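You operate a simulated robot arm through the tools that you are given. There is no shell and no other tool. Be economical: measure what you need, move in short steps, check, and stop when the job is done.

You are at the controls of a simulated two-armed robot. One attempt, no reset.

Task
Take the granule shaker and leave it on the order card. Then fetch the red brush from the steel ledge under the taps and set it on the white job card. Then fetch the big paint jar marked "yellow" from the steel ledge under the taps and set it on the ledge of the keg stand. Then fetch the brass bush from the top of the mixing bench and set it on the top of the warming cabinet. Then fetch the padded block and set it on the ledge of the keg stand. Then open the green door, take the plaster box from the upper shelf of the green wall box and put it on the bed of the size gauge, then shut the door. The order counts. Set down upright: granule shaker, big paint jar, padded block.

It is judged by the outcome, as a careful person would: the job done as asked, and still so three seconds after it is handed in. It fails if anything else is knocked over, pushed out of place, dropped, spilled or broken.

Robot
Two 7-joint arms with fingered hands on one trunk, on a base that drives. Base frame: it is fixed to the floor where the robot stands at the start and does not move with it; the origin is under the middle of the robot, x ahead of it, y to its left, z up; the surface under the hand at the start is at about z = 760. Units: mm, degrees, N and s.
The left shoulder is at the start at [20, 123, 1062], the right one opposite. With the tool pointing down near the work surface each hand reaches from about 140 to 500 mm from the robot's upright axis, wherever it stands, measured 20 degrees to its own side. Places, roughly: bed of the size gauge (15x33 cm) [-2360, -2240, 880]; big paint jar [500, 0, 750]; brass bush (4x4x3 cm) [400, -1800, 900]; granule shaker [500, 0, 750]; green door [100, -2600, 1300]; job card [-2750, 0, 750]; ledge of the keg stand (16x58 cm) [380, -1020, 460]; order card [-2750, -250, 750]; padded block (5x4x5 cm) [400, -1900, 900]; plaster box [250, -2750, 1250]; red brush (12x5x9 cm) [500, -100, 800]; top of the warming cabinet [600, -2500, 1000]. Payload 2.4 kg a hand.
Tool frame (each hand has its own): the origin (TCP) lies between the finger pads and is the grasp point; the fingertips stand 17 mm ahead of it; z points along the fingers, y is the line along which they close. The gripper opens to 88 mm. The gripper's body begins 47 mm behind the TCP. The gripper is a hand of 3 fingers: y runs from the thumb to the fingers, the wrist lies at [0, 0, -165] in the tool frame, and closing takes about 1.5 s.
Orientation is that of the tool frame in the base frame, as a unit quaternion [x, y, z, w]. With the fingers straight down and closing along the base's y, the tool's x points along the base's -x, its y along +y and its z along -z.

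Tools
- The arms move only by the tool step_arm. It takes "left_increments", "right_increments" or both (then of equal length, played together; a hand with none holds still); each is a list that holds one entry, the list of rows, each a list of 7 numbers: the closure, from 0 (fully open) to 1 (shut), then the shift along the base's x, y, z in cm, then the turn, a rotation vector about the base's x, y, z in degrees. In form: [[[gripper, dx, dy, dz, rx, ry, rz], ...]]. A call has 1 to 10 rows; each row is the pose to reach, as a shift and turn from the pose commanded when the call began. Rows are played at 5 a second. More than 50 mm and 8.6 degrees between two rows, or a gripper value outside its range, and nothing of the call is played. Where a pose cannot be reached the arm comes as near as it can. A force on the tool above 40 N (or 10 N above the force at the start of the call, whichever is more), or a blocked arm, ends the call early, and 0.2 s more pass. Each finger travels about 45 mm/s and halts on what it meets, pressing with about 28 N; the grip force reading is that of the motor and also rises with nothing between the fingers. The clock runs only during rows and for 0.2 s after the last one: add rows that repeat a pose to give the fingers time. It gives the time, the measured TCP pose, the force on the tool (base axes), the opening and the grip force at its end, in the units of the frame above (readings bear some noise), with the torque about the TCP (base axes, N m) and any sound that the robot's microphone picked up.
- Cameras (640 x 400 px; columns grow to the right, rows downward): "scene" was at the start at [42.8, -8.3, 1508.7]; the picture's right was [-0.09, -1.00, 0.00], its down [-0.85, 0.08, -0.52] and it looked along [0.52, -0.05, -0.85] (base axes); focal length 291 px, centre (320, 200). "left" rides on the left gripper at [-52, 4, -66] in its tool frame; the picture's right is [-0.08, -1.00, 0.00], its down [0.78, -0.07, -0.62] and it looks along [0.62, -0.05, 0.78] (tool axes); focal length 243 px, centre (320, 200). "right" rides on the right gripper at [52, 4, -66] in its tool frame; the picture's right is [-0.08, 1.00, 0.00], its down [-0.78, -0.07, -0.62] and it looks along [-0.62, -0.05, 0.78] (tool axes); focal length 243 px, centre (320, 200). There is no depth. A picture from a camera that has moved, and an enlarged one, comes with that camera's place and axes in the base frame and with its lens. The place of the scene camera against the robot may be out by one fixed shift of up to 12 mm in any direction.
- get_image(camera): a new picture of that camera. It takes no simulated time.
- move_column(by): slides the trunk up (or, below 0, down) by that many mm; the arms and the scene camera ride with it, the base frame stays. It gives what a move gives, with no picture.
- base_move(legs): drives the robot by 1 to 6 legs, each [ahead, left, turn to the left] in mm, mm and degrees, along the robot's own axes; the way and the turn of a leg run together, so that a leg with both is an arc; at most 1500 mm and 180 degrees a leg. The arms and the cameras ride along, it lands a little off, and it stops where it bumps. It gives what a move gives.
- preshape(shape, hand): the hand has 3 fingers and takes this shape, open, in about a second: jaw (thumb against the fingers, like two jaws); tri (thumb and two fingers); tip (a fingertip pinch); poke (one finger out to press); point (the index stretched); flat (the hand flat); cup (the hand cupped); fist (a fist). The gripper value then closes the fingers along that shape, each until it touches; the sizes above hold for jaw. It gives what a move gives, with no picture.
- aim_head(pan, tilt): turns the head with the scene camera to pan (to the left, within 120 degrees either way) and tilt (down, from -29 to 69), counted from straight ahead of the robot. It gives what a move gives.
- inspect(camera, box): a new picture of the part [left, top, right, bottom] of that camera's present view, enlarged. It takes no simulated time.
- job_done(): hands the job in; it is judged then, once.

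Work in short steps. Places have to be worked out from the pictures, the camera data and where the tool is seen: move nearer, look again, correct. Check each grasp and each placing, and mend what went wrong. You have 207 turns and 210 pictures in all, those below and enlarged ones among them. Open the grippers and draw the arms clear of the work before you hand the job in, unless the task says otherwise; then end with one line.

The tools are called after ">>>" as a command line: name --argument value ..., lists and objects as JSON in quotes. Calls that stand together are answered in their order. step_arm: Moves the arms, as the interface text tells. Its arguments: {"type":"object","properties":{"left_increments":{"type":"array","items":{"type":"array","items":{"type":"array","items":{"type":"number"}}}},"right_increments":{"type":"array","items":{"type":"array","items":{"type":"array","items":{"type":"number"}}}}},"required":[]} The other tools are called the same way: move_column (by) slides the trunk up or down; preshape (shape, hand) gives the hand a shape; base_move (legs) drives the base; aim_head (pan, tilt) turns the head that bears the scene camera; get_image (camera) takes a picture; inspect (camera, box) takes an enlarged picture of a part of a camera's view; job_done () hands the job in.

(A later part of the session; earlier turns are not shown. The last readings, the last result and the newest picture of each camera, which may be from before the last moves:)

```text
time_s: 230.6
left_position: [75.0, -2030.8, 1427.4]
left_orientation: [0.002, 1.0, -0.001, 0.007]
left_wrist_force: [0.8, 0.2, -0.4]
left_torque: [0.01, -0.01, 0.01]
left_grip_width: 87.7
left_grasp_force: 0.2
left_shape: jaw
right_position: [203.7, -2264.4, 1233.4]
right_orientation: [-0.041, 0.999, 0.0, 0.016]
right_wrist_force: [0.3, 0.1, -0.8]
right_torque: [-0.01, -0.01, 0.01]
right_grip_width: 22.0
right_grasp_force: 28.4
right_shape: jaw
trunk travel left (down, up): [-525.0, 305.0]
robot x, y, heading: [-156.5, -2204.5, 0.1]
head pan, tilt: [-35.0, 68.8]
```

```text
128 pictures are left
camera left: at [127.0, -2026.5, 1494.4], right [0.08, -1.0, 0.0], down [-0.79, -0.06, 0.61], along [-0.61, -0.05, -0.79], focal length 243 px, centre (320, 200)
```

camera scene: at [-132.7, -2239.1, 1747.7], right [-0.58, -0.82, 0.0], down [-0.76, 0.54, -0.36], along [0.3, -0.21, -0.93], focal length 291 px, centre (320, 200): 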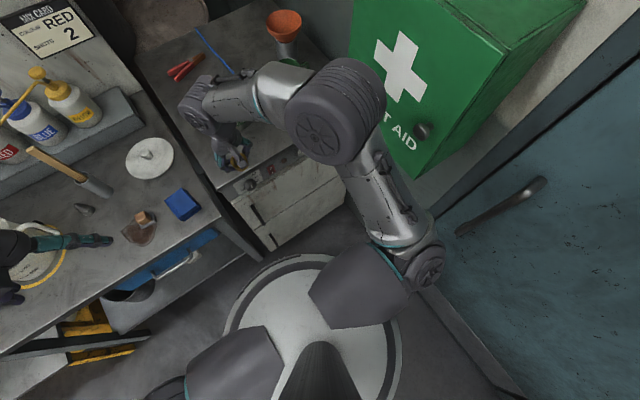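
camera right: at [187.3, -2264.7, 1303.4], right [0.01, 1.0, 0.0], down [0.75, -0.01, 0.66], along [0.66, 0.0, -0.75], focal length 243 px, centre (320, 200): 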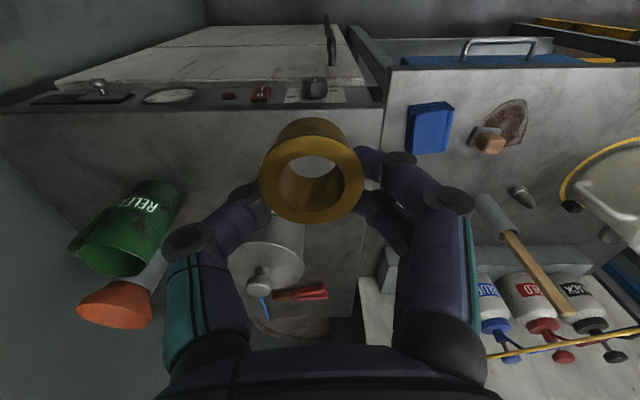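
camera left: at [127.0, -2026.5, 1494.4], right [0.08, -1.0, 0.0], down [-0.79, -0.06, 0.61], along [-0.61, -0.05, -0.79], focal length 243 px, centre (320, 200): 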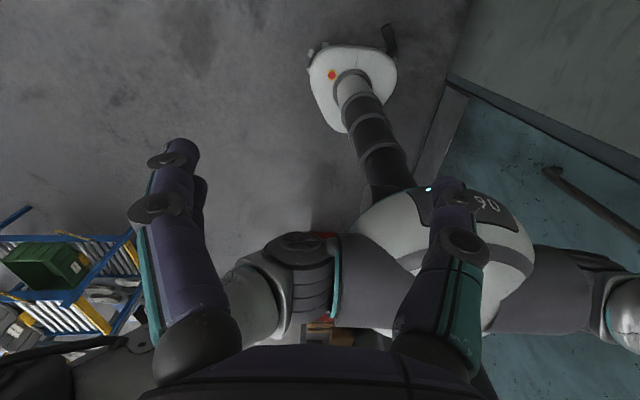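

The dark object at the base's front right (about (65, -2400)) looks like a door wedge; it seems roughly where it was seen from afar. I back off further to check it.

>>> base_move --legs '[[-150, 60, 0]]'

>>> get_image --camera "left"

>>> aim_head --pan -25 --tilt 60

>>> get_image --camera "scene"

```text
time_s: 232.1
left_position: [-78.7, -1967.3, 1427.5]
left_orientation: [0.0, 1.0, 0.001, 0.008]
left_wrist_force: [0.3, -0.2, -0.2]
left_torque: [0.0, 0.01, -0.01]
left_grip_width: 87.8
left_grasp_force: 0.1
left_shape: jaw
right_position: [48.5, -2201.9, 1234.1]
right_orientation: [-0.042, 0.999, 0.0, 0.017]
right_wrist_force: [-0.3, 0.7, -1.0]
right_torque: [-0.02, -0.01, 0.01]
right_grip_width: 22.1
right_grasp_force: 28.1
right_shape: jaw
trunk travel left (down, up): [-525.0, 305.0]
robot x, y, heading: [-307.6, -2141.6, -0.1]
head pan, tilt: [-35.0, 68.8]
```

```text
127 pictures are left
camera left: at [-27.8, -1963.7, 1494.6], right [0.08, -1.0, 0.0], down [-0.79, -0.07, 0.61], along [-0.61, -0.05, -0.79], focal length 243 px, centre (320, 200)
```

left: 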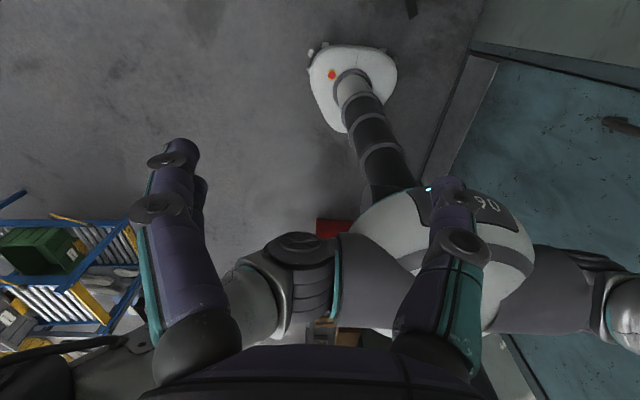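

```text
time_s: 232.8
left_position: [-77.4, -1969.3, 1429.3]
left_orientation: [-0.001, 1.0, 0.0, 0.007]
left_wrist_force: [0.8, 0.3, -0.4]
left_torque: [-0.03, 0.0, 0.0]
left_grip_width: 87.6
left_grasp_force: 0.0
left_shape: jaw
right_position: [50.6, -2203.0, 1233.8]
right_orientation: [-0.042, 0.999, 0.001, 0.016]
right_wrist_force: [0.3, 0.2, -0.3]
right_torque: [0.03, 0.02, -0.05]
right_grip_width: 22.0
right_grasp_force: 28.1
right_shape: jaw
trunk travel left (down, up): [-525.0, 305.0]
robot x, y, heading: [-310.1, -2142.8, -0.0]
head pan, tilt: [-25.0, 60.0]
```

```text
126 pictures are left
camera scene: at [-270.8, -2173.7, 1757.1], right [-0.42, -0.91, 0.0], down [-0.78, 0.37, -0.5], along [0.45, -0.21, -0.87], focal length 291 px, centre (320, 200)
```

scene: 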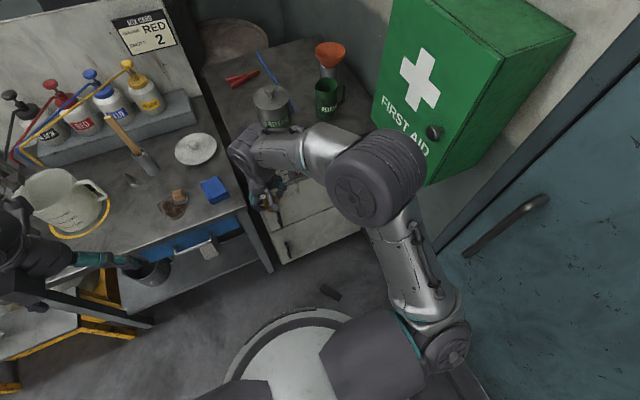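

The wedge lies at about (45, -2388), so I keep the base left of y = -2130 and approach again along a clear lane.

>>> base_move --legs '[[0, 40, 0], [265, 0, 0]]'

>>> get_image --camera "right"

>>> get_image --camera "scene"

```text
time_s: 235.1
left_position: [182.5, -1929.1, 1427.1]
left_orientation: [0.001, 1.0, 0.0, 0.007]
left_wrist_force: [-0.7, 0.2, 0.3]
left_torque: [0.0, 0.0, 0.03]
left_grip_width: 87.6
left_grasp_force: 0.0
left_shape: jaw
right_position: [309.6, -2162.4, 1233.1]
right_orientation: [-0.042, 0.999, 0.0, 0.016]
right_wrist_force: [0.2, -0.4, -0.6]
right_torque: [0.03, 0.01, 0.05]
right_grip_width: 22.4
right_grasp_force: 28.1
right_shape: jaw
trunk travel left (down, up): [-525.0, 305.0]
robot x, y, heading: [-48.8, -2105.6, -0.1]
head pan, tilt: [-25.0, 60.0]
```

```text
125 pictures are left
camera right: at [256.8, -2161.5, 1298.5], right [0.0, 1.0, 0.0], down [0.76, 0.0, 0.65], along [0.65, 0.0, -0.76], focal length 243 px, centre (320, 200)
```

right: 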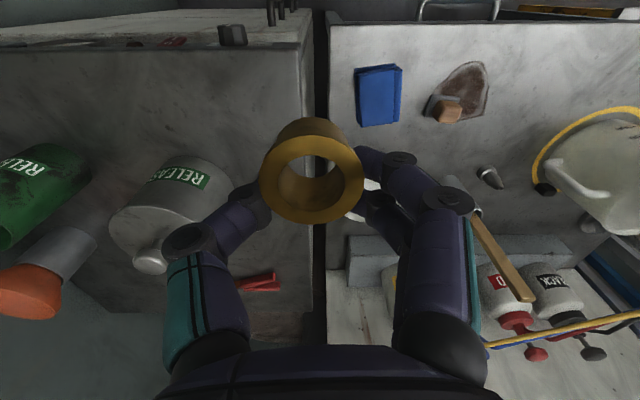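

```text
124 pictures are left
camera scene: at [-10.9, -2133.5, 1757.1], right [-0.42, -0.91, 0.0], down [-0.79, 0.37, -0.5], along [0.45, -0.21, -0.87], focal length 291 px, centre (320, 200)
```

scene: 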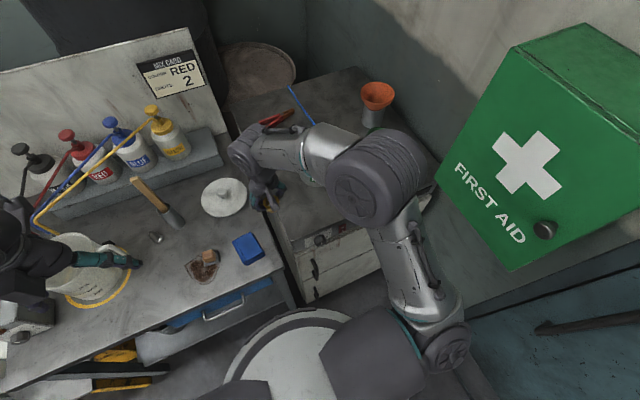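

Cabinet top ≈ z 1005, its left edge y ≈ -2182, front x ≈ 301; the pot starts at about x 385. I set the bush's target at (345, -2228) and lower partway.

>>> step_arm --right_increments '[[[1, 2, -3.5, 0, 0, 0, 0], [1, 3.5, -6.6, -2, 0, 0, 0], [1, 3.5, -6.6, -6, 0, 0, 0], [1, 3.5, -6.6, -10, 0, 0, 0], [1, 3.5, -6.6, -14, 0, 0, 0], [1, 3.5, -6.6, -14, 0, 0, 0]]]'

>>> get_image --camera "right"

>>> get_image --camera "scene"

```text
time_s: 236.5
left_position: [181.4, -1928.6, 1427.5]
left_orientation: [0.0, 1.0, 0.0, 0.008]
left_wrist_force: [0.0, 0.4, -1.4]
left_torque: [-0.02, 0.05, 0.01]
left_grip_width: 88.2
left_grasp_force: 0.0
left_shape: jaw
right_position: [344.3, -2230.9, 1093.2]
right_orientation: [-0.042, 0.999, 0.0, 0.018]
right_wrist_force: [-0.9, 0.2, -0.6]
right_torque: [0.01, 0.0, 0.0]
right_grip_width: 20.1
right_grasp_force: 28.4
right_shape: jaw
trunk travel left (down, up): [-525.0, 305.0]
robot x, y, heading: [-45.9, -2104.1, -0.1]
head pan, tilt: [-25.0, 60.0]
```

```text
123 pictures are left
camera right: at [290.1, -2228.5, 1159.1], right [0.0, 1.0, 0.0], down [0.76, 0.0, 0.65], along [0.65, 0.0, -0.76], focal length 243 px, centre (320, 200)
```

right: 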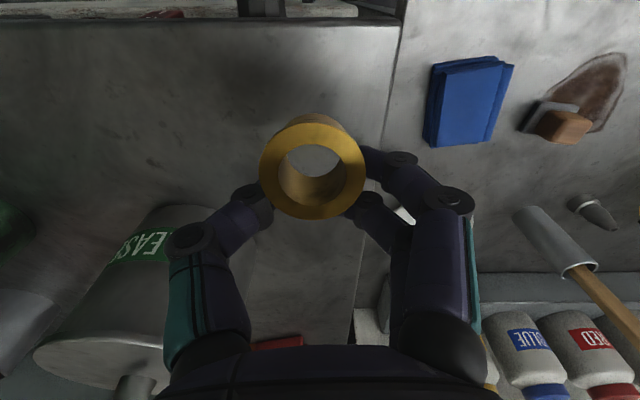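

```text
122 pictures are left
camera scene: at [-12.4, -2133.7, 1757.1], right [-0.42, -0.91, 0.0], down [-0.78, 0.37, -0.5], along [0.45, -0.21, -0.87], focal length 291 px, centre (320, 200)
```

scene: 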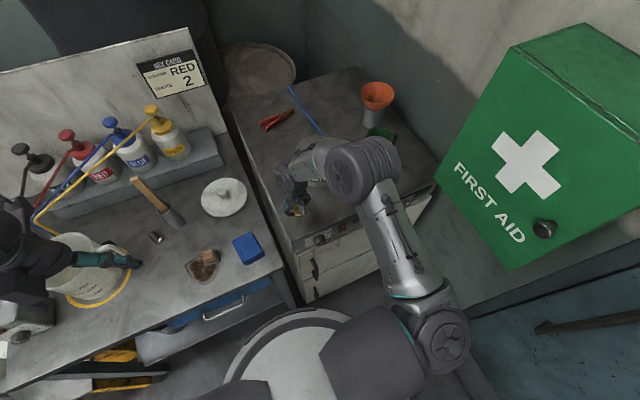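

Position is fine. I lower to about 1040, then feel for contact.

>>> step_arm --right_increments '[[[1, 0, 0.2, -3, 0, 0, 0], [1, 0, 0.2, -5, 0, 0, 0], [1, 0, 0.2, -5.6, 0, 0, 0], [1, 0, 0.2, -6.1, 0, 0, 0], [1, 0, 0.2, -6.1, 0, 0, 0]]]'

>>> get_image --camera "right"

```text
time_s: 237.7
left_position: [181.6, -1928.4, 1428.8]
left_orientation: [0.0, 1.0, 0.0, 0.007]
left_wrist_force: [-1.0, 0.3, -0.9]
left_torque: [-0.01, 0.0, -0.02]
left_grip_width: 87.6
left_grasp_force: 0.0
left_shape: jaw
right_position: [344.6, -2226.4, 1032.3]
right_orientation: [-0.042, 0.999, 0.001, 0.017]
right_wrist_force: [0.6, -0.4, -0.9]
right_torque: [-0.01, -0.02, 0.01]
right_grip_width: 19.2
right_grasp_force: 28.3
right_shape: jaw
trunk travel left (down, up): [-525.0, 305.0]
robot x, y, heading: [-45.3, -2100.2, -0.3]
head pan, tilt: [-25.0, 60.0]
```

```text
121 pictures are left
camera right: at [290.5, -2225.4, 1098.2], right [0.0, 1.0, 0.0], down [0.76, 0.0, 0.65], along [0.65, 0.0, -0.76], focal length 243 px, centre (320, 200)
```

right: 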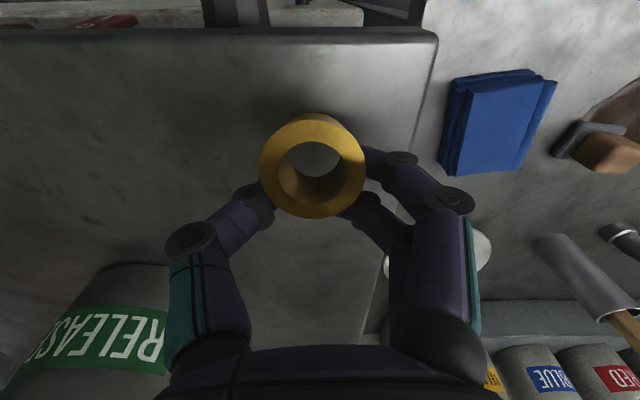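

The cabinet top now works out nearer z ≈ 980. I continue slowly.

>>> step_arm --right_increments '[[[1, 0, 0, -0.5, 0, 0, 0], [1, 0, 0, -1, 0, 0, 0], [1, 0, 0, -1.5, 0, 0, 0], [1, 0, 0, -1.8, 0, 0, 0], [1, 0, 0, -1.8, 0, 0, 0]]]'

>>> get_image --camera "right"

```text
time_s: 238.9
left_position: [179.3, -1928.3, 1428.0]
left_orientation: [0.0, 1.0, 0.0, 0.008]
left_wrist_force: [0.2, -0.7, -0.8]
left_torque: [0.04, 0.03, 0.0]
left_grip_width: 87.9
left_grasp_force: 0.1
left_shape: jaw
right_position: [343.8, -2226.4, 1016.0]
right_orientation: [-0.041, 0.999, 0.001, 0.021]
right_wrist_force: [2.6, -1.7, 30.3]
right_torque: [-0.07, 0.17, 0.0]
right_grip_width: 21.8
right_grasp_force: 27.7
right_shape: jaw
trunk travel left (down, up): [-525.0, 305.0]
robot x, y, heading: [-48.2, -2106.1, 0.1]
head pan, tilt: [-25.0, 60.0]
```

```text
120 pictures are left
camera right: at [290.4, -2225.5, 1081.3], right [0.0, 1.0, 0.0], down [0.76, 0.0, 0.65], along [0.65, 0.0, -0.76], focal length 243 px, centre (320, 200)
```

right: 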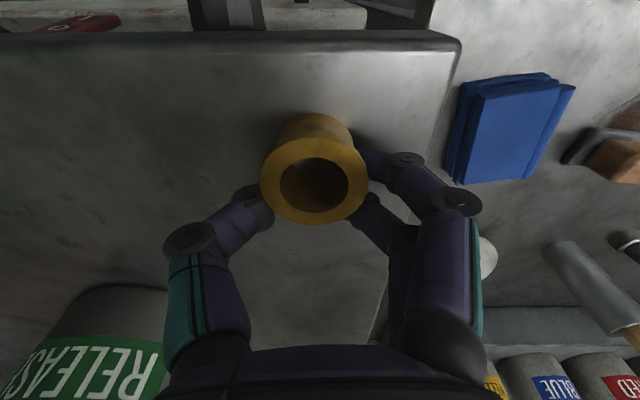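

Contact. I ease 1 mm, open, and rise while drawing back.

>>> step_arm --right_increments '[[[1, 0, 0, 0.1, 0, 0, 0], [0.7, 0, 0, 0.1, 0, 0, 0], [0.5, 0, 0, 0.1, 0, 0, 0], [0.3, 0, 0, 0.3, 0, 0, 0], [0.2, 0, 0, 0.3, 0, 0, 0], [0.2, 0, 0, 2, 0, 0, 0], [0.2, 0, 0, 6, 0, 0, 0], [0.2, -2, 0, 10, 0, 0, 0], [0, -5, 0, 13.5, 0, 0, 0]]]'

>>> get_image --camera "right"

```text
time_s: 240.9
left_position: [180.1, -1928.3, 1427.9]
left_orientation: [0.0, 1.0, 0.0, 0.008]
left_wrist_force: [-0.4, -0.3, 0.2]
left_torque: [0.03, 0.0, -0.01]
left_grip_width: 87.9
left_grasp_force: 0.1
left_shape: jaw
right_position: [293.3, -2224.1, 1149.5]
right_orientation: [-0.041, 0.999, 0.001, 0.018]
right_wrist_force: [0.2, -0.1, -0.3]
right_torque: [-0.01, 0.01, 0.01]
right_grip_width: 87.8
right_grasp_force: 0.0
right_shape: jaw
trunk travel left (down, up): [-525.0, 305.0]
robot x, y, heading: [-44.3, -2104.1, -0.4]
head pan, tilt: [-25.0, 60.0]
```

```text
119 pictures are left
camera right: at [238.9, -2223.6, 1214.8], right [0.0, 1.0, 0.0], down [0.76, 0.0, 0.65], along [0.65, 0.0, -0.76], focal length 243 px, centre (320, 200)
```

right: 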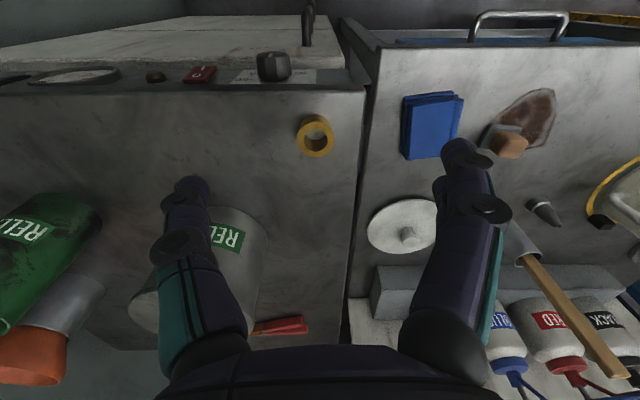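

The bush stands on the cabinet top. Next the padded block: I shift left in front of the bench and lower the trunk again, then inspect it.

>>> base_move --legs '[[-30, 0, 0.4], [0, 275, 0]]'

>>> move_column --by -150

>>> get_image --camera "right"

>>> inspect --camera "scene" --box '[160, 120, 420, 280]'

```text
time_s: 243.3
left_position: [148.9, -1640.7, 1428.3]
left_orientation: [-0.001, 1.0, -0.001, 0.007]
left_wrist_force: [-0.3, -0.4, -0.5]
left_torque: [0.03, -0.01, 0.01]
left_grip_width: 88.2
left_grasp_force: 0.0
left_shape: jaw
right_position: [263.2, -1936.3, 1149.9]
right_orientation: [-0.044, 0.999, 0.001, 0.017]
right_wrist_force: [-0.3, -0.2, -0.5]
right_torque: [0.0, 0.01, 0.01]
right_grip_width: 87.8
right_grasp_force: 0.2
right_shape: jaw
trunk travel left (down, up): [-525.0, 305.0]
robot x, y, heading: [-80.6, -1815.5, 0.3]
head pan, tilt: [-25.0, 60.0]
```

```text
time_s: 245.1
left_position: [148.4, -1640.6, 1277.1]
left_orientation: [-0.002, 1.0, 0.0, 0.008]
left_wrist_force: [-0.1, 0.3, 0.0]
left_torque: [0.02, 0.0, 0.0]
left_grip_width: 88.1
left_grasp_force: 0.1
left_shape: jaw
right_position: [262.3, -1937.1, 999.0]
right_orientation: [-0.044, 0.999, 0.0, 0.017]
right_wrist_force: [-0.7, -0.8, -0.4]
right_torque: [0.0, -0.02, 0.02]
right_grip_width: 87.9
right_grasp_force: 0.1
right_shape: jaw
trunk travel left (down, up): [-375.0, 455.0]
robot x, y, heading: [-75.1, -1818.7, 0.3]
head pan, tilt: [-25.0, 60.0]
```

```text
118 pictures are left
camera right: at [209.1, -1936.1, 1064.4], right [0.0, 1.0, 0.0], down [0.76, 0.0, 0.65], along [0.65, 0.0, -0.76], focal length 243 px, centre (320, 200)
```

right: 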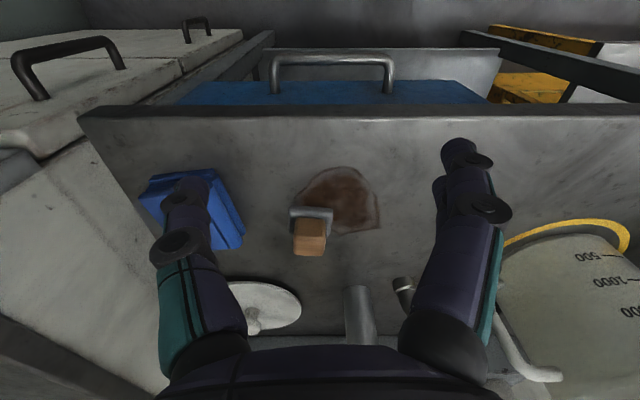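

```text
2.46 times, centred on (290, 200) of scene
camera zoom: at [-43.7, -1847.0, 1607.2], right [-0.42, -0.91, 0.0], down [-0.79, 0.36, -0.5], along [0.45, -0.21, -0.87], focal length 716 px, centre (394, 200)
```

zoom: 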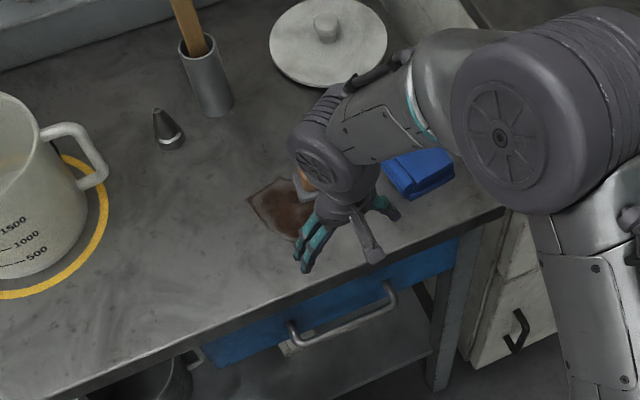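

The padded block is the brown wood piece on a grey pad beside the stain, about (393, -1946). I move above it.

>>> step_arm --right_increments '[[[0, 4, -0.3, 0, 0, 0, 0], [0, 8, -0.6, 0, 0, 0, 0], [0, 11, -0.9, -2, 0, 0, 0], [0, 11, -0.9, -3, 0, 0, 0], [0, 11, -0.9, -3, 0, 0, 0]]]'

>>> get_image --camera "right"

```text
time_s: 246.3
left_position: [149.0, -1641.3, 1277.7]
left_orientation: [-0.001, 1.0, -0.001, 0.007]
left_wrist_force: [0.8, 0.2, -0.5]
left_torque: [0.02, 0.01, -0.01]
left_grip_width: 87.8
left_grasp_force: 0.1
left_shape: jaw
right_position: [370.4, -1946.3, 969.2]
right_orientation: [-0.043, 0.999, 0.0, 0.016]
right_wrist_force: [-0.8, -0.6, -0.3]
right_torque: [0.0, 0.04, -0.03]
right_grip_width: 87.7
right_grasp_force: 0.1
right_shape: jaw
trunk travel left (down, up): [-375.0, 455.0]
robot x, y, heading: [-77.6, -1816.0, 0.6]
head pan, tilt: [-25.0, 60.0]
```

```text
116 pictures are left
camera right: at [317.3, -1944.8, 1033.7], right [0.0, 1.0, 0.0], down [0.76, 0.0, 0.65], along [0.65, 0.0, -0.76], focal length 243 px, centre (320, 200)
```

right: 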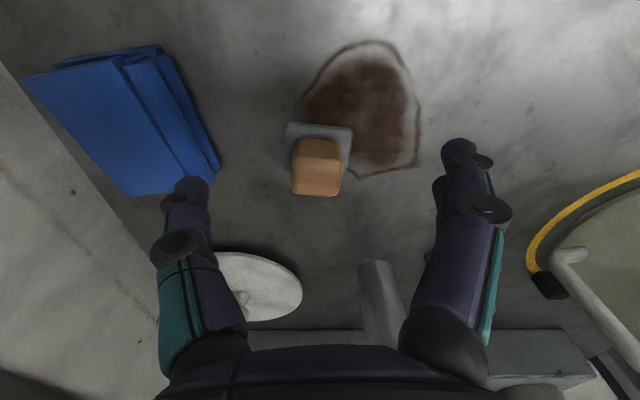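

Wood top at about (419, -1948, 893), 35 mm wide. I align with narrowed fingers and descend to z ≈ 915 for a check.

>>> step_arm --right_increments '[[[0.2, 3, -0.2, 0, 0, 0, 0], [0.3, 4.7, -0.2, -1, 0, 0, 0], [0.3, 4.7, -0.2, -4, 0, 0, 0], [0.3, 4.7, -0.2, -5.4, 0, 0, 0], [0.3, 4.7, -0.2, -5.4, 0, 0, 0]]]'

>>> get_image --camera "right"

```text
time_s: 247.5
left_position: [148.9, -1641.8, 1277.9]
left_orientation: [-0.001, 1.0, 0.001, 0.006]
left_wrist_force: [-0.5, -0.1, -0.3]
left_torque: [-0.04, 0.01, 0.0]
left_grip_width: 87.8
left_grasp_force: 0.0
left_shape: jaw
right_position: [399.3, -1946.5, 917.3]
right_orientation: [-0.043, 0.999, 0.0, 0.017]
right_wrist_force: [-0.3, 0.3, 0.0]
right_torque: [-0.01, -0.01, 0.01]
right_grip_width: 62.2
right_grasp_force: 0.0
right_shape: jaw
right hand out of reach, approached as far as the arm can: row 2, 3, 4, 5
trunk travel left (down, up): [-375.0, 455.0]
robot x, y, heading: [-79.6, -1818.7, 0.1]
head pan, tilt: [-25.0, 60.0]
```

```text
115 pictures are left
camera right: at [346.2, -1945.4, 982.9], right [0.0, 1.0, 0.0], down [0.76, 0.0, 0.65], along [0.65, 0.0, -0.76], focal length 243 px, centre (320, 200)
```

right: 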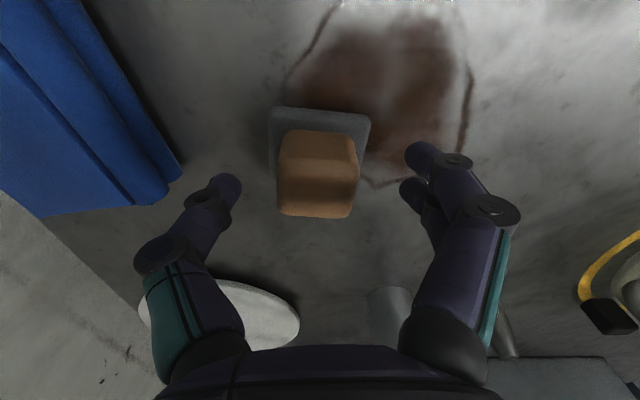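

Out of reach by ~20 mm. I rise and pull back 6 cm, then drive ahead 60 mm.

>>> step_arm --right_increments '[[[0.3, -1, 0, 3, 0, 0, 0], [0.3, -4, 0, 4, 0, 0, 0], [0.3, -7, 0, 4, 0, 0, 0], [0.3, -7, 0, 4, 0, 0, 0]]]'

>>> base_move --legs '[[60, 0, 0]]'

>>> get_image --camera "right"

```text
time_s: 248.5
left_position: [148.8, -1641.2, 1277.5]
left_orientation: [-0.001, 1.0, 0.0, 0.007]
left_wrist_force: [0.0, 0.2, -0.3]
left_torque: [-0.01, 0.0, 0.02]
left_grip_width: 87.9
left_grasp_force: 0.0
left_shape: jaw
right_position: [330.0, -1945.4, 958.1]
right_orientation: [-0.043, 0.999, 0.001, 0.017]
right_wrist_force: [-0.6, -0.3, -0.3]
right_torque: [0.01, 0.01, 0.01]
right_grip_width: 61.9
right_grasp_force: 0.1
right_shape: jaw
trunk travel left (down, up): [-375.0, 455.0]
robot x, y, heading: [-81.4, -1821.5, -0.0]
head pan, tilt: [-25.0, 60.0]
```

```text
time_s: 249.4
left_position: [210.8, -1640.7, 1277.5]
left_orientation: [-0.003, 1.0, 0.0, 0.006]
left_wrist_force: [0.4, -0.6, -0.3]
left_torque: [0.02, -0.01, -0.01]
left_grip_width: 87.8
left_grasp_force: 0.1
left_shape: jaw
right_position: [392.7, -1944.0, 958.2]
right_orientation: [-0.045, 0.999, 0.002, 0.017]
right_wrist_force: [0.5, 0.1, 0.0]
right_torque: [-0.03, 0.01, 0.01]
right_grip_width: 61.9
right_grasp_force: 0.0
right_shape: jaw
trunk travel left (down, up): [-375.0, 455.0]
robot x, y, heading: [-20.1, -1820.7, 0.2]
head pan, tilt: [-25.0, 60.0]
```

```text
114 pictures are left
camera right: at [339.1, -1943.5, 1023.1], right [0.0, 1.0, 0.0], down [0.76, 0.0, 0.65], along [0.65, 0.0, -0.76], focal length 243 px, centre (320, 200)
```

right: 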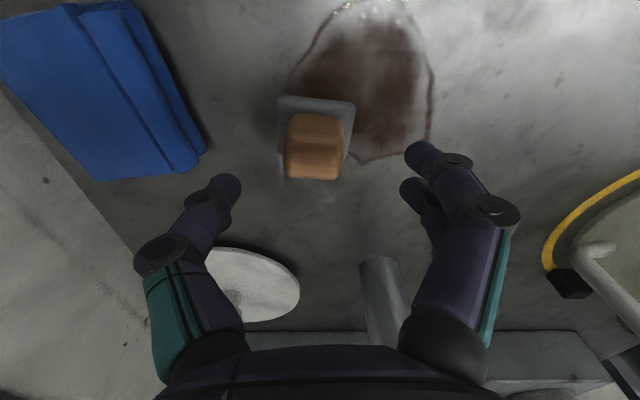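

Refined block centre (411, -1947), top ≈ 905. I descend to z ≈ 892.

>>> step_arm --right_increments '[[[0.3, 1.8, -0.3, -1, 0, 0, 0], [0.3, 1.8, -0.3, -3.5, 0, 0, 0], [0.3, 1.8, -0.3, -5.5, 0, 0, 0], [0.3, 1.8, -0.3, -6.6, 0, 0, 0], [0.3, 1.8, -0.3, -6.6, 0, 0, 0]]]'

>>> get_image --camera "right"

```text
time_s: 250.7
left_position: [208.6, -1641.7, 1277.7]
left_orientation: [-0.002, 1.0, 0.0, 0.008]
left_wrist_force: [-0.8, 0.2, 0.2]
left_torque: [-0.03, 0.0, 0.03]
left_grip_width: 87.9
left_grasp_force: 0.0
left_shape: jaw
right_position: [408.6, -1948.2, 891.6]
right_orientation: [-0.045, 0.999, 0.001, 0.017]
right_wrist_force: [0.4, -0.5, -0.7]
right_torque: [-0.03, 0.0, 0.0]
right_grip_width: 61.8
right_grasp_force: 0.0
right_shape: jaw
trunk travel left (down, up): [-375.0, 455.0]
robot x, y, heading: [-19.2, -1817.4, 0.2]
head pan, tilt: [-25.0, 60.0]
```

```text
113 pictures are left
camera right: at [356.3, -1946.6, 957.1], right [0.0, 1.0, 0.0], down [0.76, 0.0, 0.65], along [0.65, 0.0, -0.76], focal length 243 px, centre (320, 200)
```

right: 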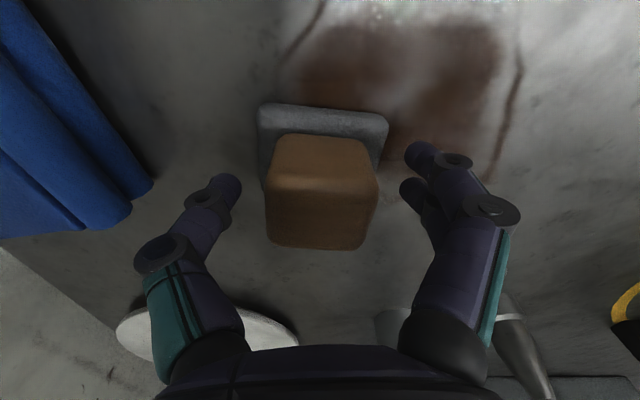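

Centred between the fingers. I close and lift a little.

>>> step_arm --right_increments '[[[0.5, 0, 0, -0.2, 0, 0, 0], [0.7, 0, 0, -0.2, 0, 0, 0], [1, 0, 0, -0.2, 0, 0, 0], [1, 0, 0, -0.2, 0, 0, 0], [1, 0, 0, -0.2, 0, 0, 0], [1, 0, 0, 1, 0, 0, 0], [1, 0, 0, 4, 0, 0, 0]]]'

>>> get_image --camera "right"

```text
time_s: 252.2
left_position: [209.3, -1641.2, 1277.7]
left_orientation: [-0.002, 1.0, 0.0, 0.008]
left_wrist_force: [0.0, -0.2, 0.1]
left_torque: [-0.02, -0.01, 0.0]
left_grip_width: 88.1
left_grasp_force: 0.2
left_shape: jaw
right_position: [409.1, -1948.4, 932.1]
right_orientation: [-0.045, 0.999, 0.001, 0.017]
right_wrist_force: [0.9, 0.3, -0.9]
right_torque: [-0.01, -0.01, 0.0]
right_grip_width: 28.4
right_grasp_force: 28.1
right_shape: jaw
trunk travel left (down, up): [-375.0, 455.0]
robot x, y, heading: [-20.5, -1816.0, 0.0]
head pan, tilt: [-25.0, 60.0]
```

```text
112 pictures are left
camera right: at [354.2, -1946.8, 997.5], right [0.0, 1.0, 0.0], down [0.76, 0.0, 0.65], along [0.65, 0.0, -0.76], focal length 243 px, centre (320, 200)
```

right: 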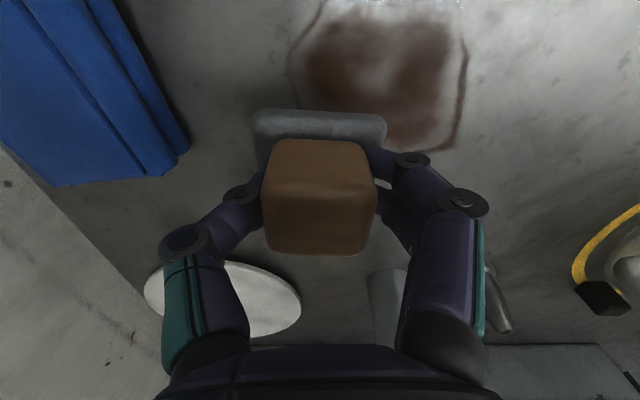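

Block held. I raise it, back off, move over to the keg stand and lower the trunk.

>>> step_arm --right_increments '[[[1, -2, 0, 3, 0, 0, 0], [1, -5, 0, 6, 0, 0, 0], [1, -8, 0, 9, 0, 0, 0], [1, -9, 0, 11, 0, 0, 0]]]'

>>> base_move --legs '[[-440, 0, 0], [0, 740, 0]]'

>>> move_column --by -260

>>> aim_head --pan -5 --tilt 50

>>> get_image --camera "scene"

```text
time_s: 253.2
left_position: [208.9, -1641.5, 1276.8]
left_orientation: [-0.003, 1.0, 0.001, 0.008]
left_wrist_force: [-0.3, 1.2, 0.4]
left_torque: [-0.02, 0.02, 0.02]
left_grip_width: 87.9
left_grasp_force: 0.0
left_shape: jaw
right_position: [320.6, -1947.1, 1041.4]
right_orientation: [-0.044, 0.999, 0.002, 0.017]
right_wrist_force: [-0.2, 0.5, -1.4]
right_torque: [-0.01, 0.0, 0.02]
right_grip_width: 28.5
right_grasp_force: 28.3
right_shape: jaw
trunk travel left (down, up): [-375.0, 455.0]
robot x, y, heading: [-18.5, -1813.5, 0.3]
head pan, tilt: [-25.0, 60.0]
```

```text
time_s: 259.5
left_position: [-233.8, -904.7, 1278.0]
left_orientation: [-0.005, 1.0, 0.001, 0.007]
left_wrist_force: [0.0, 0.7, 1.0]
left_torque: [0.03, 0.01, -0.01]
left_grip_width: 88.0
left_grasp_force: 0.0
left_shape: jaw
right_position: [-121.3, -1208.5, 1041.2]
right_orientation: [-0.046, 0.999, 0.0, 0.018]
right_wrist_force: [-0.7, 0.5, -0.5]
right_torque: [0.01, 0.0, -0.03]
right_grip_width: 28.5
right_grasp_force: 28.4
right_shape: jaw
trunk travel left (down, up): [-375.0, 455.0]
robot x, y, heading: [-461.7, -1079.7, 0.7]
head pan, tilt: [-25.0, 60.0]
```

```text
time_s: 262.2
left_position: [-233.9, -903.9, 1018.1]
left_orientation: [-0.004, 1.0, 0.001, 0.007]
left_wrist_force: [-0.1, -0.3, -0.2]
left_torque: [0.03, 0.02, -0.01]
left_grip_width: 88.0
left_grasp_force: 0.1
left_shape: jaw
right_position: [-121.7, -1209.4, 782.2]
right_orientation: [-0.046, 0.999, 0.001, 0.017]
right_wrist_force: [-0.1, -0.5, -0.9]
right_torque: [-0.04, 0.0, 0.01]
right_grip_width: 28.4
right_grasp_force: 28.4
right_shape: jaw
trunk travel left (down, up): [-115.0, 715.0]
robot x, y, heading: [-459.1, -1088.0, 0.6]
head pan, tilt: [-25.0, 60.0]
```

```text
time_s: 263.0
left_position: [-234.1, -903.9, 1017.0]
left_orientation: [-0.005, 1.0, 0.001, 0.007]
left_wrist_force: [0.0, 0.1, 0.2]
left_torque: [-0.01, -0.01, 0.0]
left_grip_width: 87.9
left_grasp_force: 0.0
left_shape: jaw
right_position: [-121.5, -1208.5, 781.1]
right_orientation: [-0.046, 0.999, 0.0, 0.017]
right_wrist_force: [-0.5, -1.2, -0.6]
right_torque: [0.01, 0.01, -0.03]
right_grip_width: 28.8
right_grasp_force: 28.3
right_shape: jaw
trunk travel left (down, up): [-115.0, 715.0]
robot x, y, heading: [-461.7, -1083.6, 0.5]
head pan, tilt: [-5.0, 50.0]
```

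```text
111 pictures are left
camera scene: at [-409.3, -1089.4, 1359.7], right [-0.08, -1.0, 0.0], down [-0.76, 0.06, -0.64], along [0.64, -0.05, -0.77], focal length 291 px, centre (320, 200)
```

scene: 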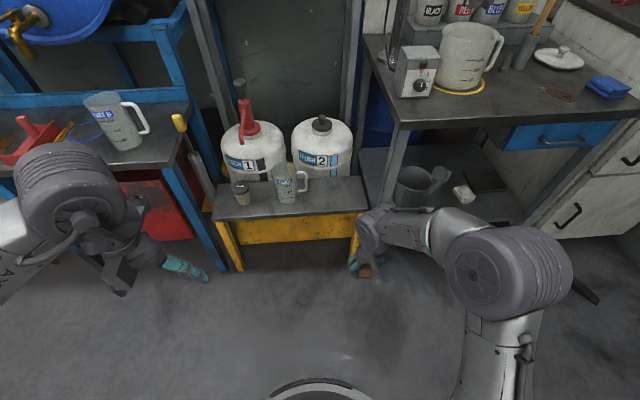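

The free stretch right of the mug is y -1108…-1349. I drive ahead and go for (350, -1215).

>>> base_move --legs '[[425, 0, -0.5]]'

>>> get_image --camera "right"

>>> get_image --camera "scene"

```text
time_s: 265.6
left_position: [197.6, -901.9, 1017.6]
left_orientation: [-0.003, 1.0, 0.0, 0.007]
left_wrist_force: [-0.2, -0.7, -0.5]
left_torque: [-0.02, 0.01, 0.02]
left_grip_width: 87.8
left_grasp_force: 0.0
left_shape: jaw
right_position: [309.6, -1206.8, 781.3]
right_orientation: [-0.045, 0.999, 0.001, 0.017]
right_wrist_force: [0.6, 0.1, 0.2]
right_torque: [0.04, -0.02, 0.01]
right_grip_width: 28.4
right_grasp_force: 27.4
right_shape: jaw
trunk travel left (down, up): [-115.0, 715.0]
robot x, y, heading: [-30.4, -1077.2, 0.4]
head pan, tilt: [-5.0, 50.0]
```

```text
110 pictures are left
camera right: at [254.9, -1206.0, 846.9], right [0.0, 1.0, 0.0], down [0.76, 0.0, 0.65], along [0.65, 0.0, -0.76], focal length 243 px, centre (320, 200)
```

right: 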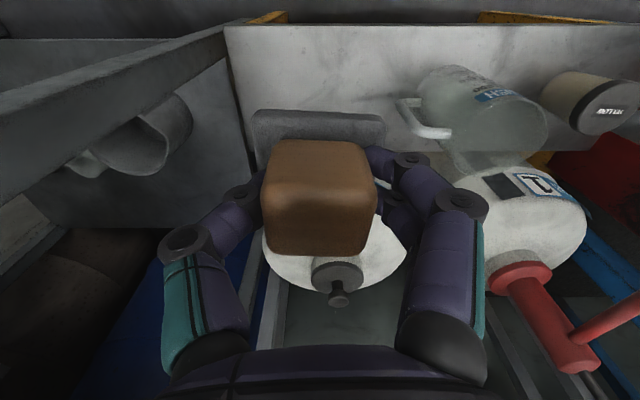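

```text
109 pictures are left
camera scene: at [21.6, -1086.5, 1359.7], right [-0.08, -1.0, 0.0], down [-0.76, 0.06, -0.64], along [0.64, -0.05, -0.77], focal length 291 px, centre (320, 200)
```

scene: 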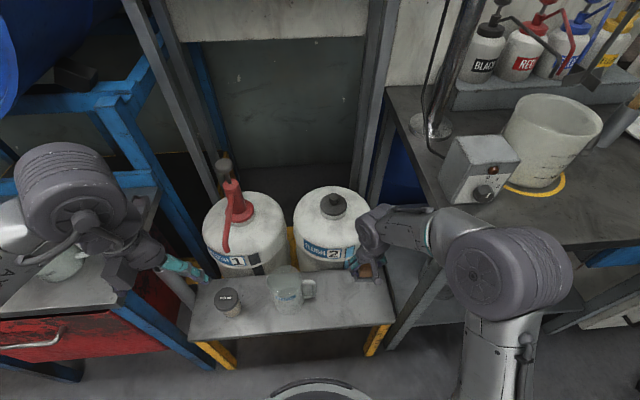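

All clear. I move to (345, -1210) and descend to z ≈ 600.

>>> step_arm --right_increments '[[[1, 3.5, 0, -2, 0, 0, 0], [1, 3.5, 0, -6, 0, 0, 0], [1, 3.5, 0, -10, 0, 0, 0], [1, 3.5, 0, -14, 0, 0, 0], [1, 3.5, 0, -18, 0, 0, 0], [1, 3.5, 0, -18, 0, 0, 0]]]'

>>> get_image --camera "scene"

>>> get_image --camera "right"

```text
time_s: 267.1
left_position: [197.9, -902.6, 1016.7]
left_orientation: [-0.003, 1.0, 0.0, 0.007]
left_wrist_force: [-0.9, 0.0, -0.3]
left_torque: [0.01, -0.02, 0.01]
left_grip_width: 87.9
left_grasp_force: 0.0
left_shape: jaw
right_position: [345.0, -1207.3, 602.9]
right_orientation: [-0.045, 0.999, 0.001, 0.017]
right_wrist_force: [-0.2, 0.4, -0.9]
right_torque: [0.04, 0.02, -0.01]
right_grip_width: 28.2
right_grasp_force: 28.1
right_shape: jaw
trunk travel left (down, up): [-115.0, 715.0]
robot x, y, heading: [-29.6, -1081.6, 0.4]
head pan, tilt: [-5.0, 50.0]
```

```text
108 pictures are left
camera scene: at [21.6, -1086.5, 1359.7], right [-0.08, -1.0, 0.0], down [-0.76, 0.06, -0.64], along [0.64, -0.05, -0.77], focal length 291 px, centre (320, 200)
```

scene: 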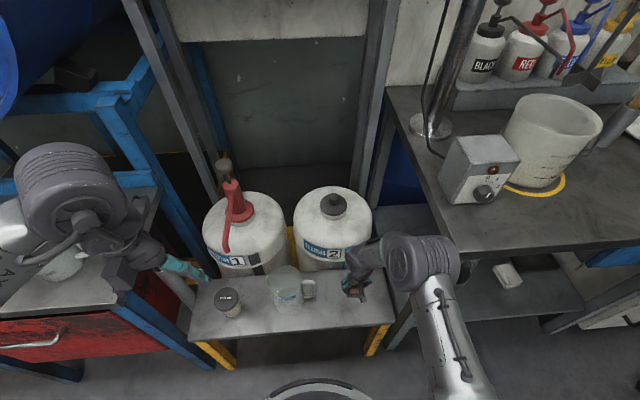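

```text
107 pictures are left
camera right: at [290.6, -1205.9, 667.7], right [0.0, 1.0, 0.0], down [0.76, 0.0, 0.65], along [0.65, 0.0, -0.76], focal length 243 px, centre (320, 200)
```

right: 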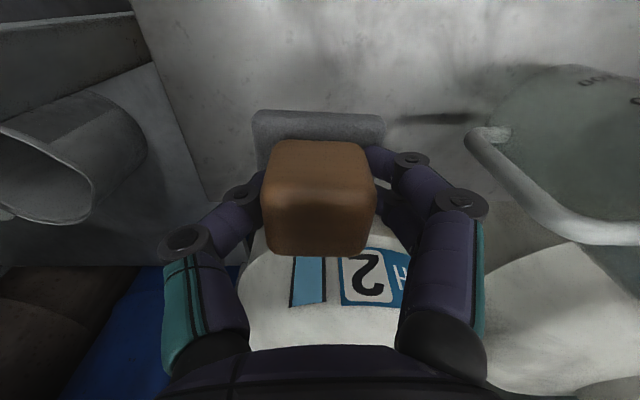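

Mug handle is ~9 cm off. I descend to z ≈ 500, shifting 7 mm away from it.

>>> step_arm --right_increments '[[[1, 0, -0.7, -4, 0, 0, 0], [1, 0, -0.7, -7.5, 0, 0, 0], [1, 0, -0.7, -9.5, 0, 0, 0], [1, 0, -0.7, -10.3, 0, 0, 0], [1, 0, -0.7, -10.3, 0, 0, 0]]]'

>>> get_image --camera "right"

```text
time_s: 268.2
left_position: [196.8, -902.3, 1017.6]
left_orientation: [-0.002, 1.0, 0.0, 0.007]
left_wrist_force: [0.2, 0.2, 0.3]
left_torque: [0.0, 0.02, 0.03]
left_grip_width: 87.8
left_grasp_force: 0.1
left_shape: jaw
right_position: [342.4, -1214.4, 497.9]
right_orientation: [-0.044, 0.999, 0.0, 0.016]
right_wrist_force: [-0.1, 0.2, -1.1]
right_torque: [-0.01, 0.01, 0.0]
right_grip_width: 28.3
right_grasp_force: 27.7
right_shape: jaw
trunk travel left (down, up): [-115.0, 715.0]
robot x, y, heading: [-29.4, -1074.2, 0.5]
head pan, tilt: [-5.0, 50.0]
```

```text
106 pictures are left
camera right: at [288.6, -1213.3, 563.8], right [0.0, 1.0, 0.0], down [0.76, 0.0, 0.65], along [0.65, 0.01, -0.76], focal length 243 px, centre (320, 200)
```

right: 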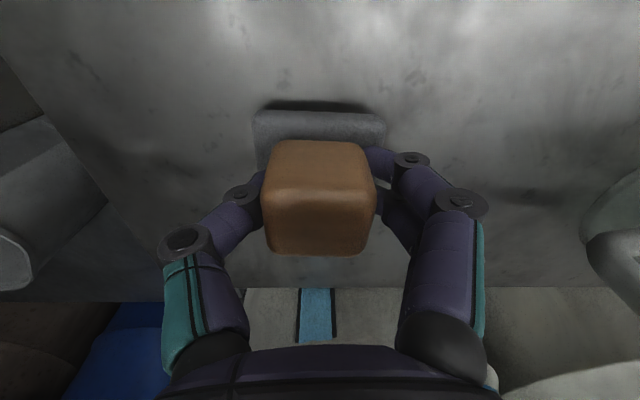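

Close to the surface; I lower slowly to contact.

>>> step_arm --right_increments '[[[1, 0, 0, -0.4, 0, 0, 0], [1, 0, 0, -0.7, 0, 0, 0], [1, 0, 0, -1, 0, 0, 0], [1, 0, 0, -1.2, 0, 0, 0], [1, 0, 0, -1.2, 0, 0, 0]]]'

```text
time_s: 269.6
left_position: [194.5, -902.1, 1019.2]
left_orientation: [-0.002, 1.0, -0.001, 0.008]
left_wrist_force: [0.1, 0.6, 1.0]
left_torque: [0.01, 0.02, 0.0]
left_grip_width: 87.8
left_grasp_force: 0.0
left_shape: jaw
right_position: [343.3, -1213.1, 489.6]
right_orientation: [-0.044, 0.999, -0.001, 0.019]
right_wrist_force: [-10.4, 0.3, 26.8]
right_torque: [-0.11, 0.24, 0.0]
right_grip_width: 30.0
right_grasp_force: 28.2
right_shape: jaw
trunk travel left (down, up): [-115.0, 715.0]
robot x, y, heading: [-30.1, -1080.2, 0.3]
head pan, tilt: [-5.0, 50.0]
stopped in row 5 (right hand): the force on the tool passed its limit at 41 N (the readings are from after the stop); the commanded pose is now the measured one
```

Contact at z ≈ 490. I ease up 2 mm, open a little, and rise.

>>> step_arm --right_increments '[[[1, 0, 0, 0.1, 0, 0, 0], [0.7, 0, 0, 0.1, 0, 0, 0], [0.5, 0, 0, 0.1, 0, 0, 0], [0.3, 0, 0, 0.1, 0, 0, 0], [0.3, 0, 0, 0.1, 0, 0, 0], [0.3, 0, 0, 2, 0, 0, 0], [0.3, 0, 0, 6, 0, 0, 0], [0.3, 0, 0, 10, 0, 0, 0], [0.3, 0, 0, 14, 0, 0, 0]]]'

>>> get_image --camera "right"

```text
time_s: 271.6
left_position: [196.8, -902.1, 1016.8]
left_orientation: [-0.003, 1.0, 0.0, 0.008]
left_wrist_force: [0.4, 0.2, 0.3]
left_torque: [0.0, 0.02, -0.01]
left_grip_width: 88.0
left_grasp_force: 0.1
left_shape: jaw
right_position: [343.3, -1213.6, 628.5]
right_orientation: [-0.045, 0.999, 0.001, 0.018]
right_wrist_force: [0.0, 0.0, -0.2]
right_torque: [-0.01, -0.01, 0.01]
right_grip_width: 61.4
right_grasp_force: 0.0
right_shape: jaw
trunk travel left (down, up): [-115.0, 715.0]
robot x, y, heading: [-29.0, -1078.7, 0.5]
head pan, tilt: [-5.0, 50.0]
```

```text
105 pictures are left
camera right: at [289.9, -1213.2, 692.4], right [0.0, 1.0, 0.0], down [0.76, 0.0, 0.65], along [0.65, 0.0, -0.76], focal length 243 px, centre (320, 200)
```

right: 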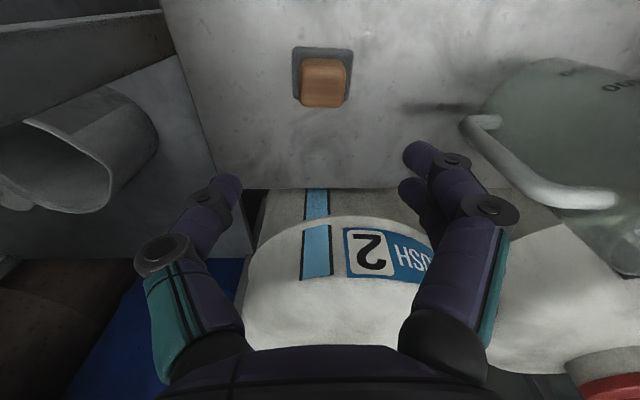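

The padded block stands on the ledge. Now the green wall box: I raise the arm, back off, lift the trunk and drive to face the south wall.

>>> step_arm --right_increments '[[[0.1, -2, 0, 4, 0, 0, 0], [0, -4, 0, 8, 0, 0, 0], [0, -6, 0, 12, 0, 0, 0], [0, -8, 0, 16, 0, 0, 0]]]'

>>> base_move --legs '[[-450, 0, 0], [0, -620, 0], [0, 0, -90]]'

>>> move_column --by 350

>>> aim_head --pan 15 --tilt 25

>>> get_image --camera "scene"

```text
time_s: 272.6
left_position: [197.1, -901.5, 1017.7]
left_orientation: [-0.003, 1.0, 0.0, 0.007]
left_wrist_force: [-0.3, 0.8, 0.2]
left_torque: [-0.02, -0.03, -0.02]
left_grip_width: 87.9
left_grasp_force: 0.0
left_shape: jaw
right_position: [262.9, -1214.3, 789.6]
right_orientation: [-0.044, 0.999, 0.001, 0.018]
right_wrist_force: [-0.7, 0.2, -0.5]
right_torque: [0.02, 0.0, 0.02]
right_grip_width: 88.0
right_grasp_force: 0.2
right_shape: jaw
trunk travel left (down, up): [-115.0, 715.0]
robot x, y, heading: [-25.9, -1080.0, 0.3]
head pan, tilt: [-5.0, 50.0]
```

```text
time_s: 282.3
left_position: [-307.7, -1925.3, 1017.4]
left_orientation: [0.711, 0.703, -0.005, 0.005]
left_wrist_force: [0.3, -0.3, -0.4]
left_torque: [0.01, -0.01, 0.02]
left_grip_width: 87.9
left_grasp_force: 0.1
left_shape: jaw
right_position: [-622.3, -1988.3, 789.6]
right_orientation: [0.68, 0.733, -0.013, 0.014]
right_wrist_force: [-0.2, -0.6, 0.3]
right_torque: [-0.01, -0.05, 0.0]
right_grip_width: 88.0
right_grasp_force: 0.1
right_shape: jaw
trunk travel left (down, up): [-115.0, 715.0]
robot x, y, heading: [-482.7, -1694.4, -90.6]
head pan, tilt: [-5.0, 50.0]
```

```text
time_s: 285.7
left_position: [-309.6, -1925.0, 1368.2]
left_orientation: [0.711, 0.704, -0.006, 0.005]
left_wrist_force: [0.0, 0.6, 0.4]
left_torque: [0.01, 0.01, 0.02]
left_grip_width: 88.1
left_grasp_force: 0.0
left_shape: jaw
right_position: [-622.3, -1986.9, 1138.4]
right_orientation: [0.681, 0.732, -0.012, 0.014]
right_wrist_force: [-0.1, -0.7, 0.2]
right_torque: [-0.03, -0.03, -0.02]
right_grip_width: 87.9
right_grasp_force: 0.0
right_shape: jaw
trunk travel left (down, up): [-465.0, 365.0]
robot x, y, heading: [-481.4, -1696.2, -90.7]
head pan, tilt: [-5.0, 50.0]
```

```text
time_s: 286.6
left_position: [-308.2, -1927.0, 1366.9]
left_orientation: [0.711, 0.703, -0.005, 0.005]
left_wrist_force: [0.5, 0.3, 0.0]
left_torque: [0.0, 0.0, 0.02]
left_grip_width: 87.9
left_grasp_force: 0.0
left_shape: jaw
right_position: [-622.9, -1987.8, 1139.8]
right_orientation: [0.68, 0.733, -0.013, 0.014]
right_wrist_force: [0.2, -0.3, 0.8]
right_torque: [-0.01, 0.02, -0.01]
right_grip_width: 88.0
right_grasp_force: 0.0
right_shape: jaw
trunk travel left (down, up): [-465.0, 365.0]
robot x, y, heading: [-480.9, -1692.7, -90.8]
head pan, tilt: [15.0, 25.0]
```

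```text
104 pictures are left
camera scene: at [-464.1, -1766.6, 1747.1], right [-0.97, -0.25, 0.0], down [-0.11, 0.41, -0.91], along [0.22, -0.88, -0.42], focal length 291 px, centre (320, 200)
```

scene: 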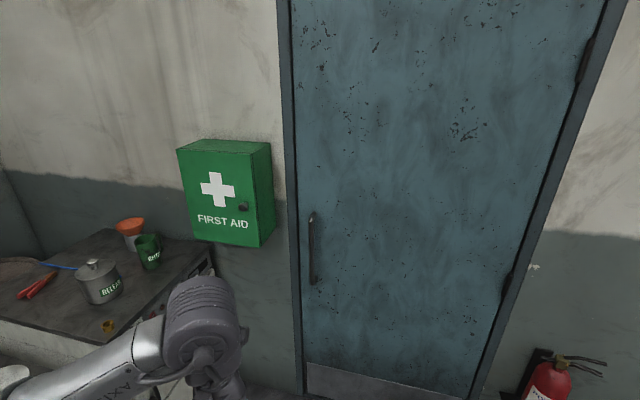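

The box is as modelled: knob ≈ (11, -2572, 1305), hinge on the +x side. I move in front of it, stopping short.

>>> base_move --legs '[[0, 480, 0.8], [300, 0, 0]]'

>>> aim_head --pan 0 --tilt 40

>>> get_image --camera "scene"

```text
time_s: 291.1
left_position: [174.8, -2223.8, 1368.0]
left_orientation: [0.703, 0.711, -0.005, 0.005]
left_wrist_force: [0.0, -0.7, -0.6]
left_torque: [0.0, 0.0, 0.0]
left_grip_width: 87.8
left_grasp_force: 0.1
left_shape: jaw
right_position: [-136.9, -2292.4, 1139.3]
right_orientation: [0.674, 0.739, -0.012, 0.013]
right_wrist_force: [0.5, -0.3, -0.9]
right_torque: [0.01, 0.0, -0.04]
right_grip_width: 87.8
right_grasp_force: 0.0
right_shape: jaw
trunk travel left (down, up): [-465.0, 365.0]
robot x, y, heading: [0.7, -2000.8, -89.4]
head pan, tilt: [15.0, 25.0]
```

```text
time_s: 291.9
left_position: [175.6, -2222.5, 1368.2]
left_orientation: [0.704, 0.71, -0.006, 0.006]
left_wrist_force: [0.6, -0.3, 0.2]
left_torque: [-0.01, -0.05, -0.02]
left_grip_width: 87.9
left_grasp_force: 0.0
left_shape: jaw
right_position: [-136.8, -2291.2, 1140.3]
right_orientation: [0.673, 0.739, -0.012, 0.014]
right_wrist_force: [0.3, -0.6, -0.1]
right_torque: [0.04, -0.01, -0.01]
right_grip_width: 87.8
right_grasp_force: 0.0
right_shape: jaw
trunk travel left (down, up): [-465.0, 365.0]
robot x, y, heading: [-2.4, -1999.3, -89.6]
head pan, tilt: [0.0, 40.0]
```

```text
103 pictures are left
camera scene: at [-6.7, -2062.9, 1723.9], right [-1.0, -0.01, 0.0], down [-0.01, 0.64, -0.77], along [0.01, -0.77, -0.64], focal length 291 px, centre (320, 200)
```

scene: 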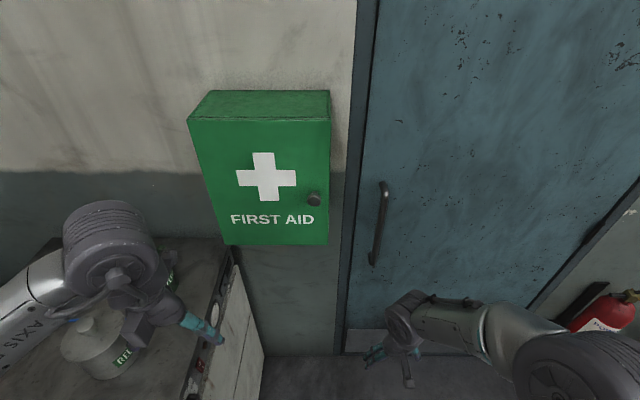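

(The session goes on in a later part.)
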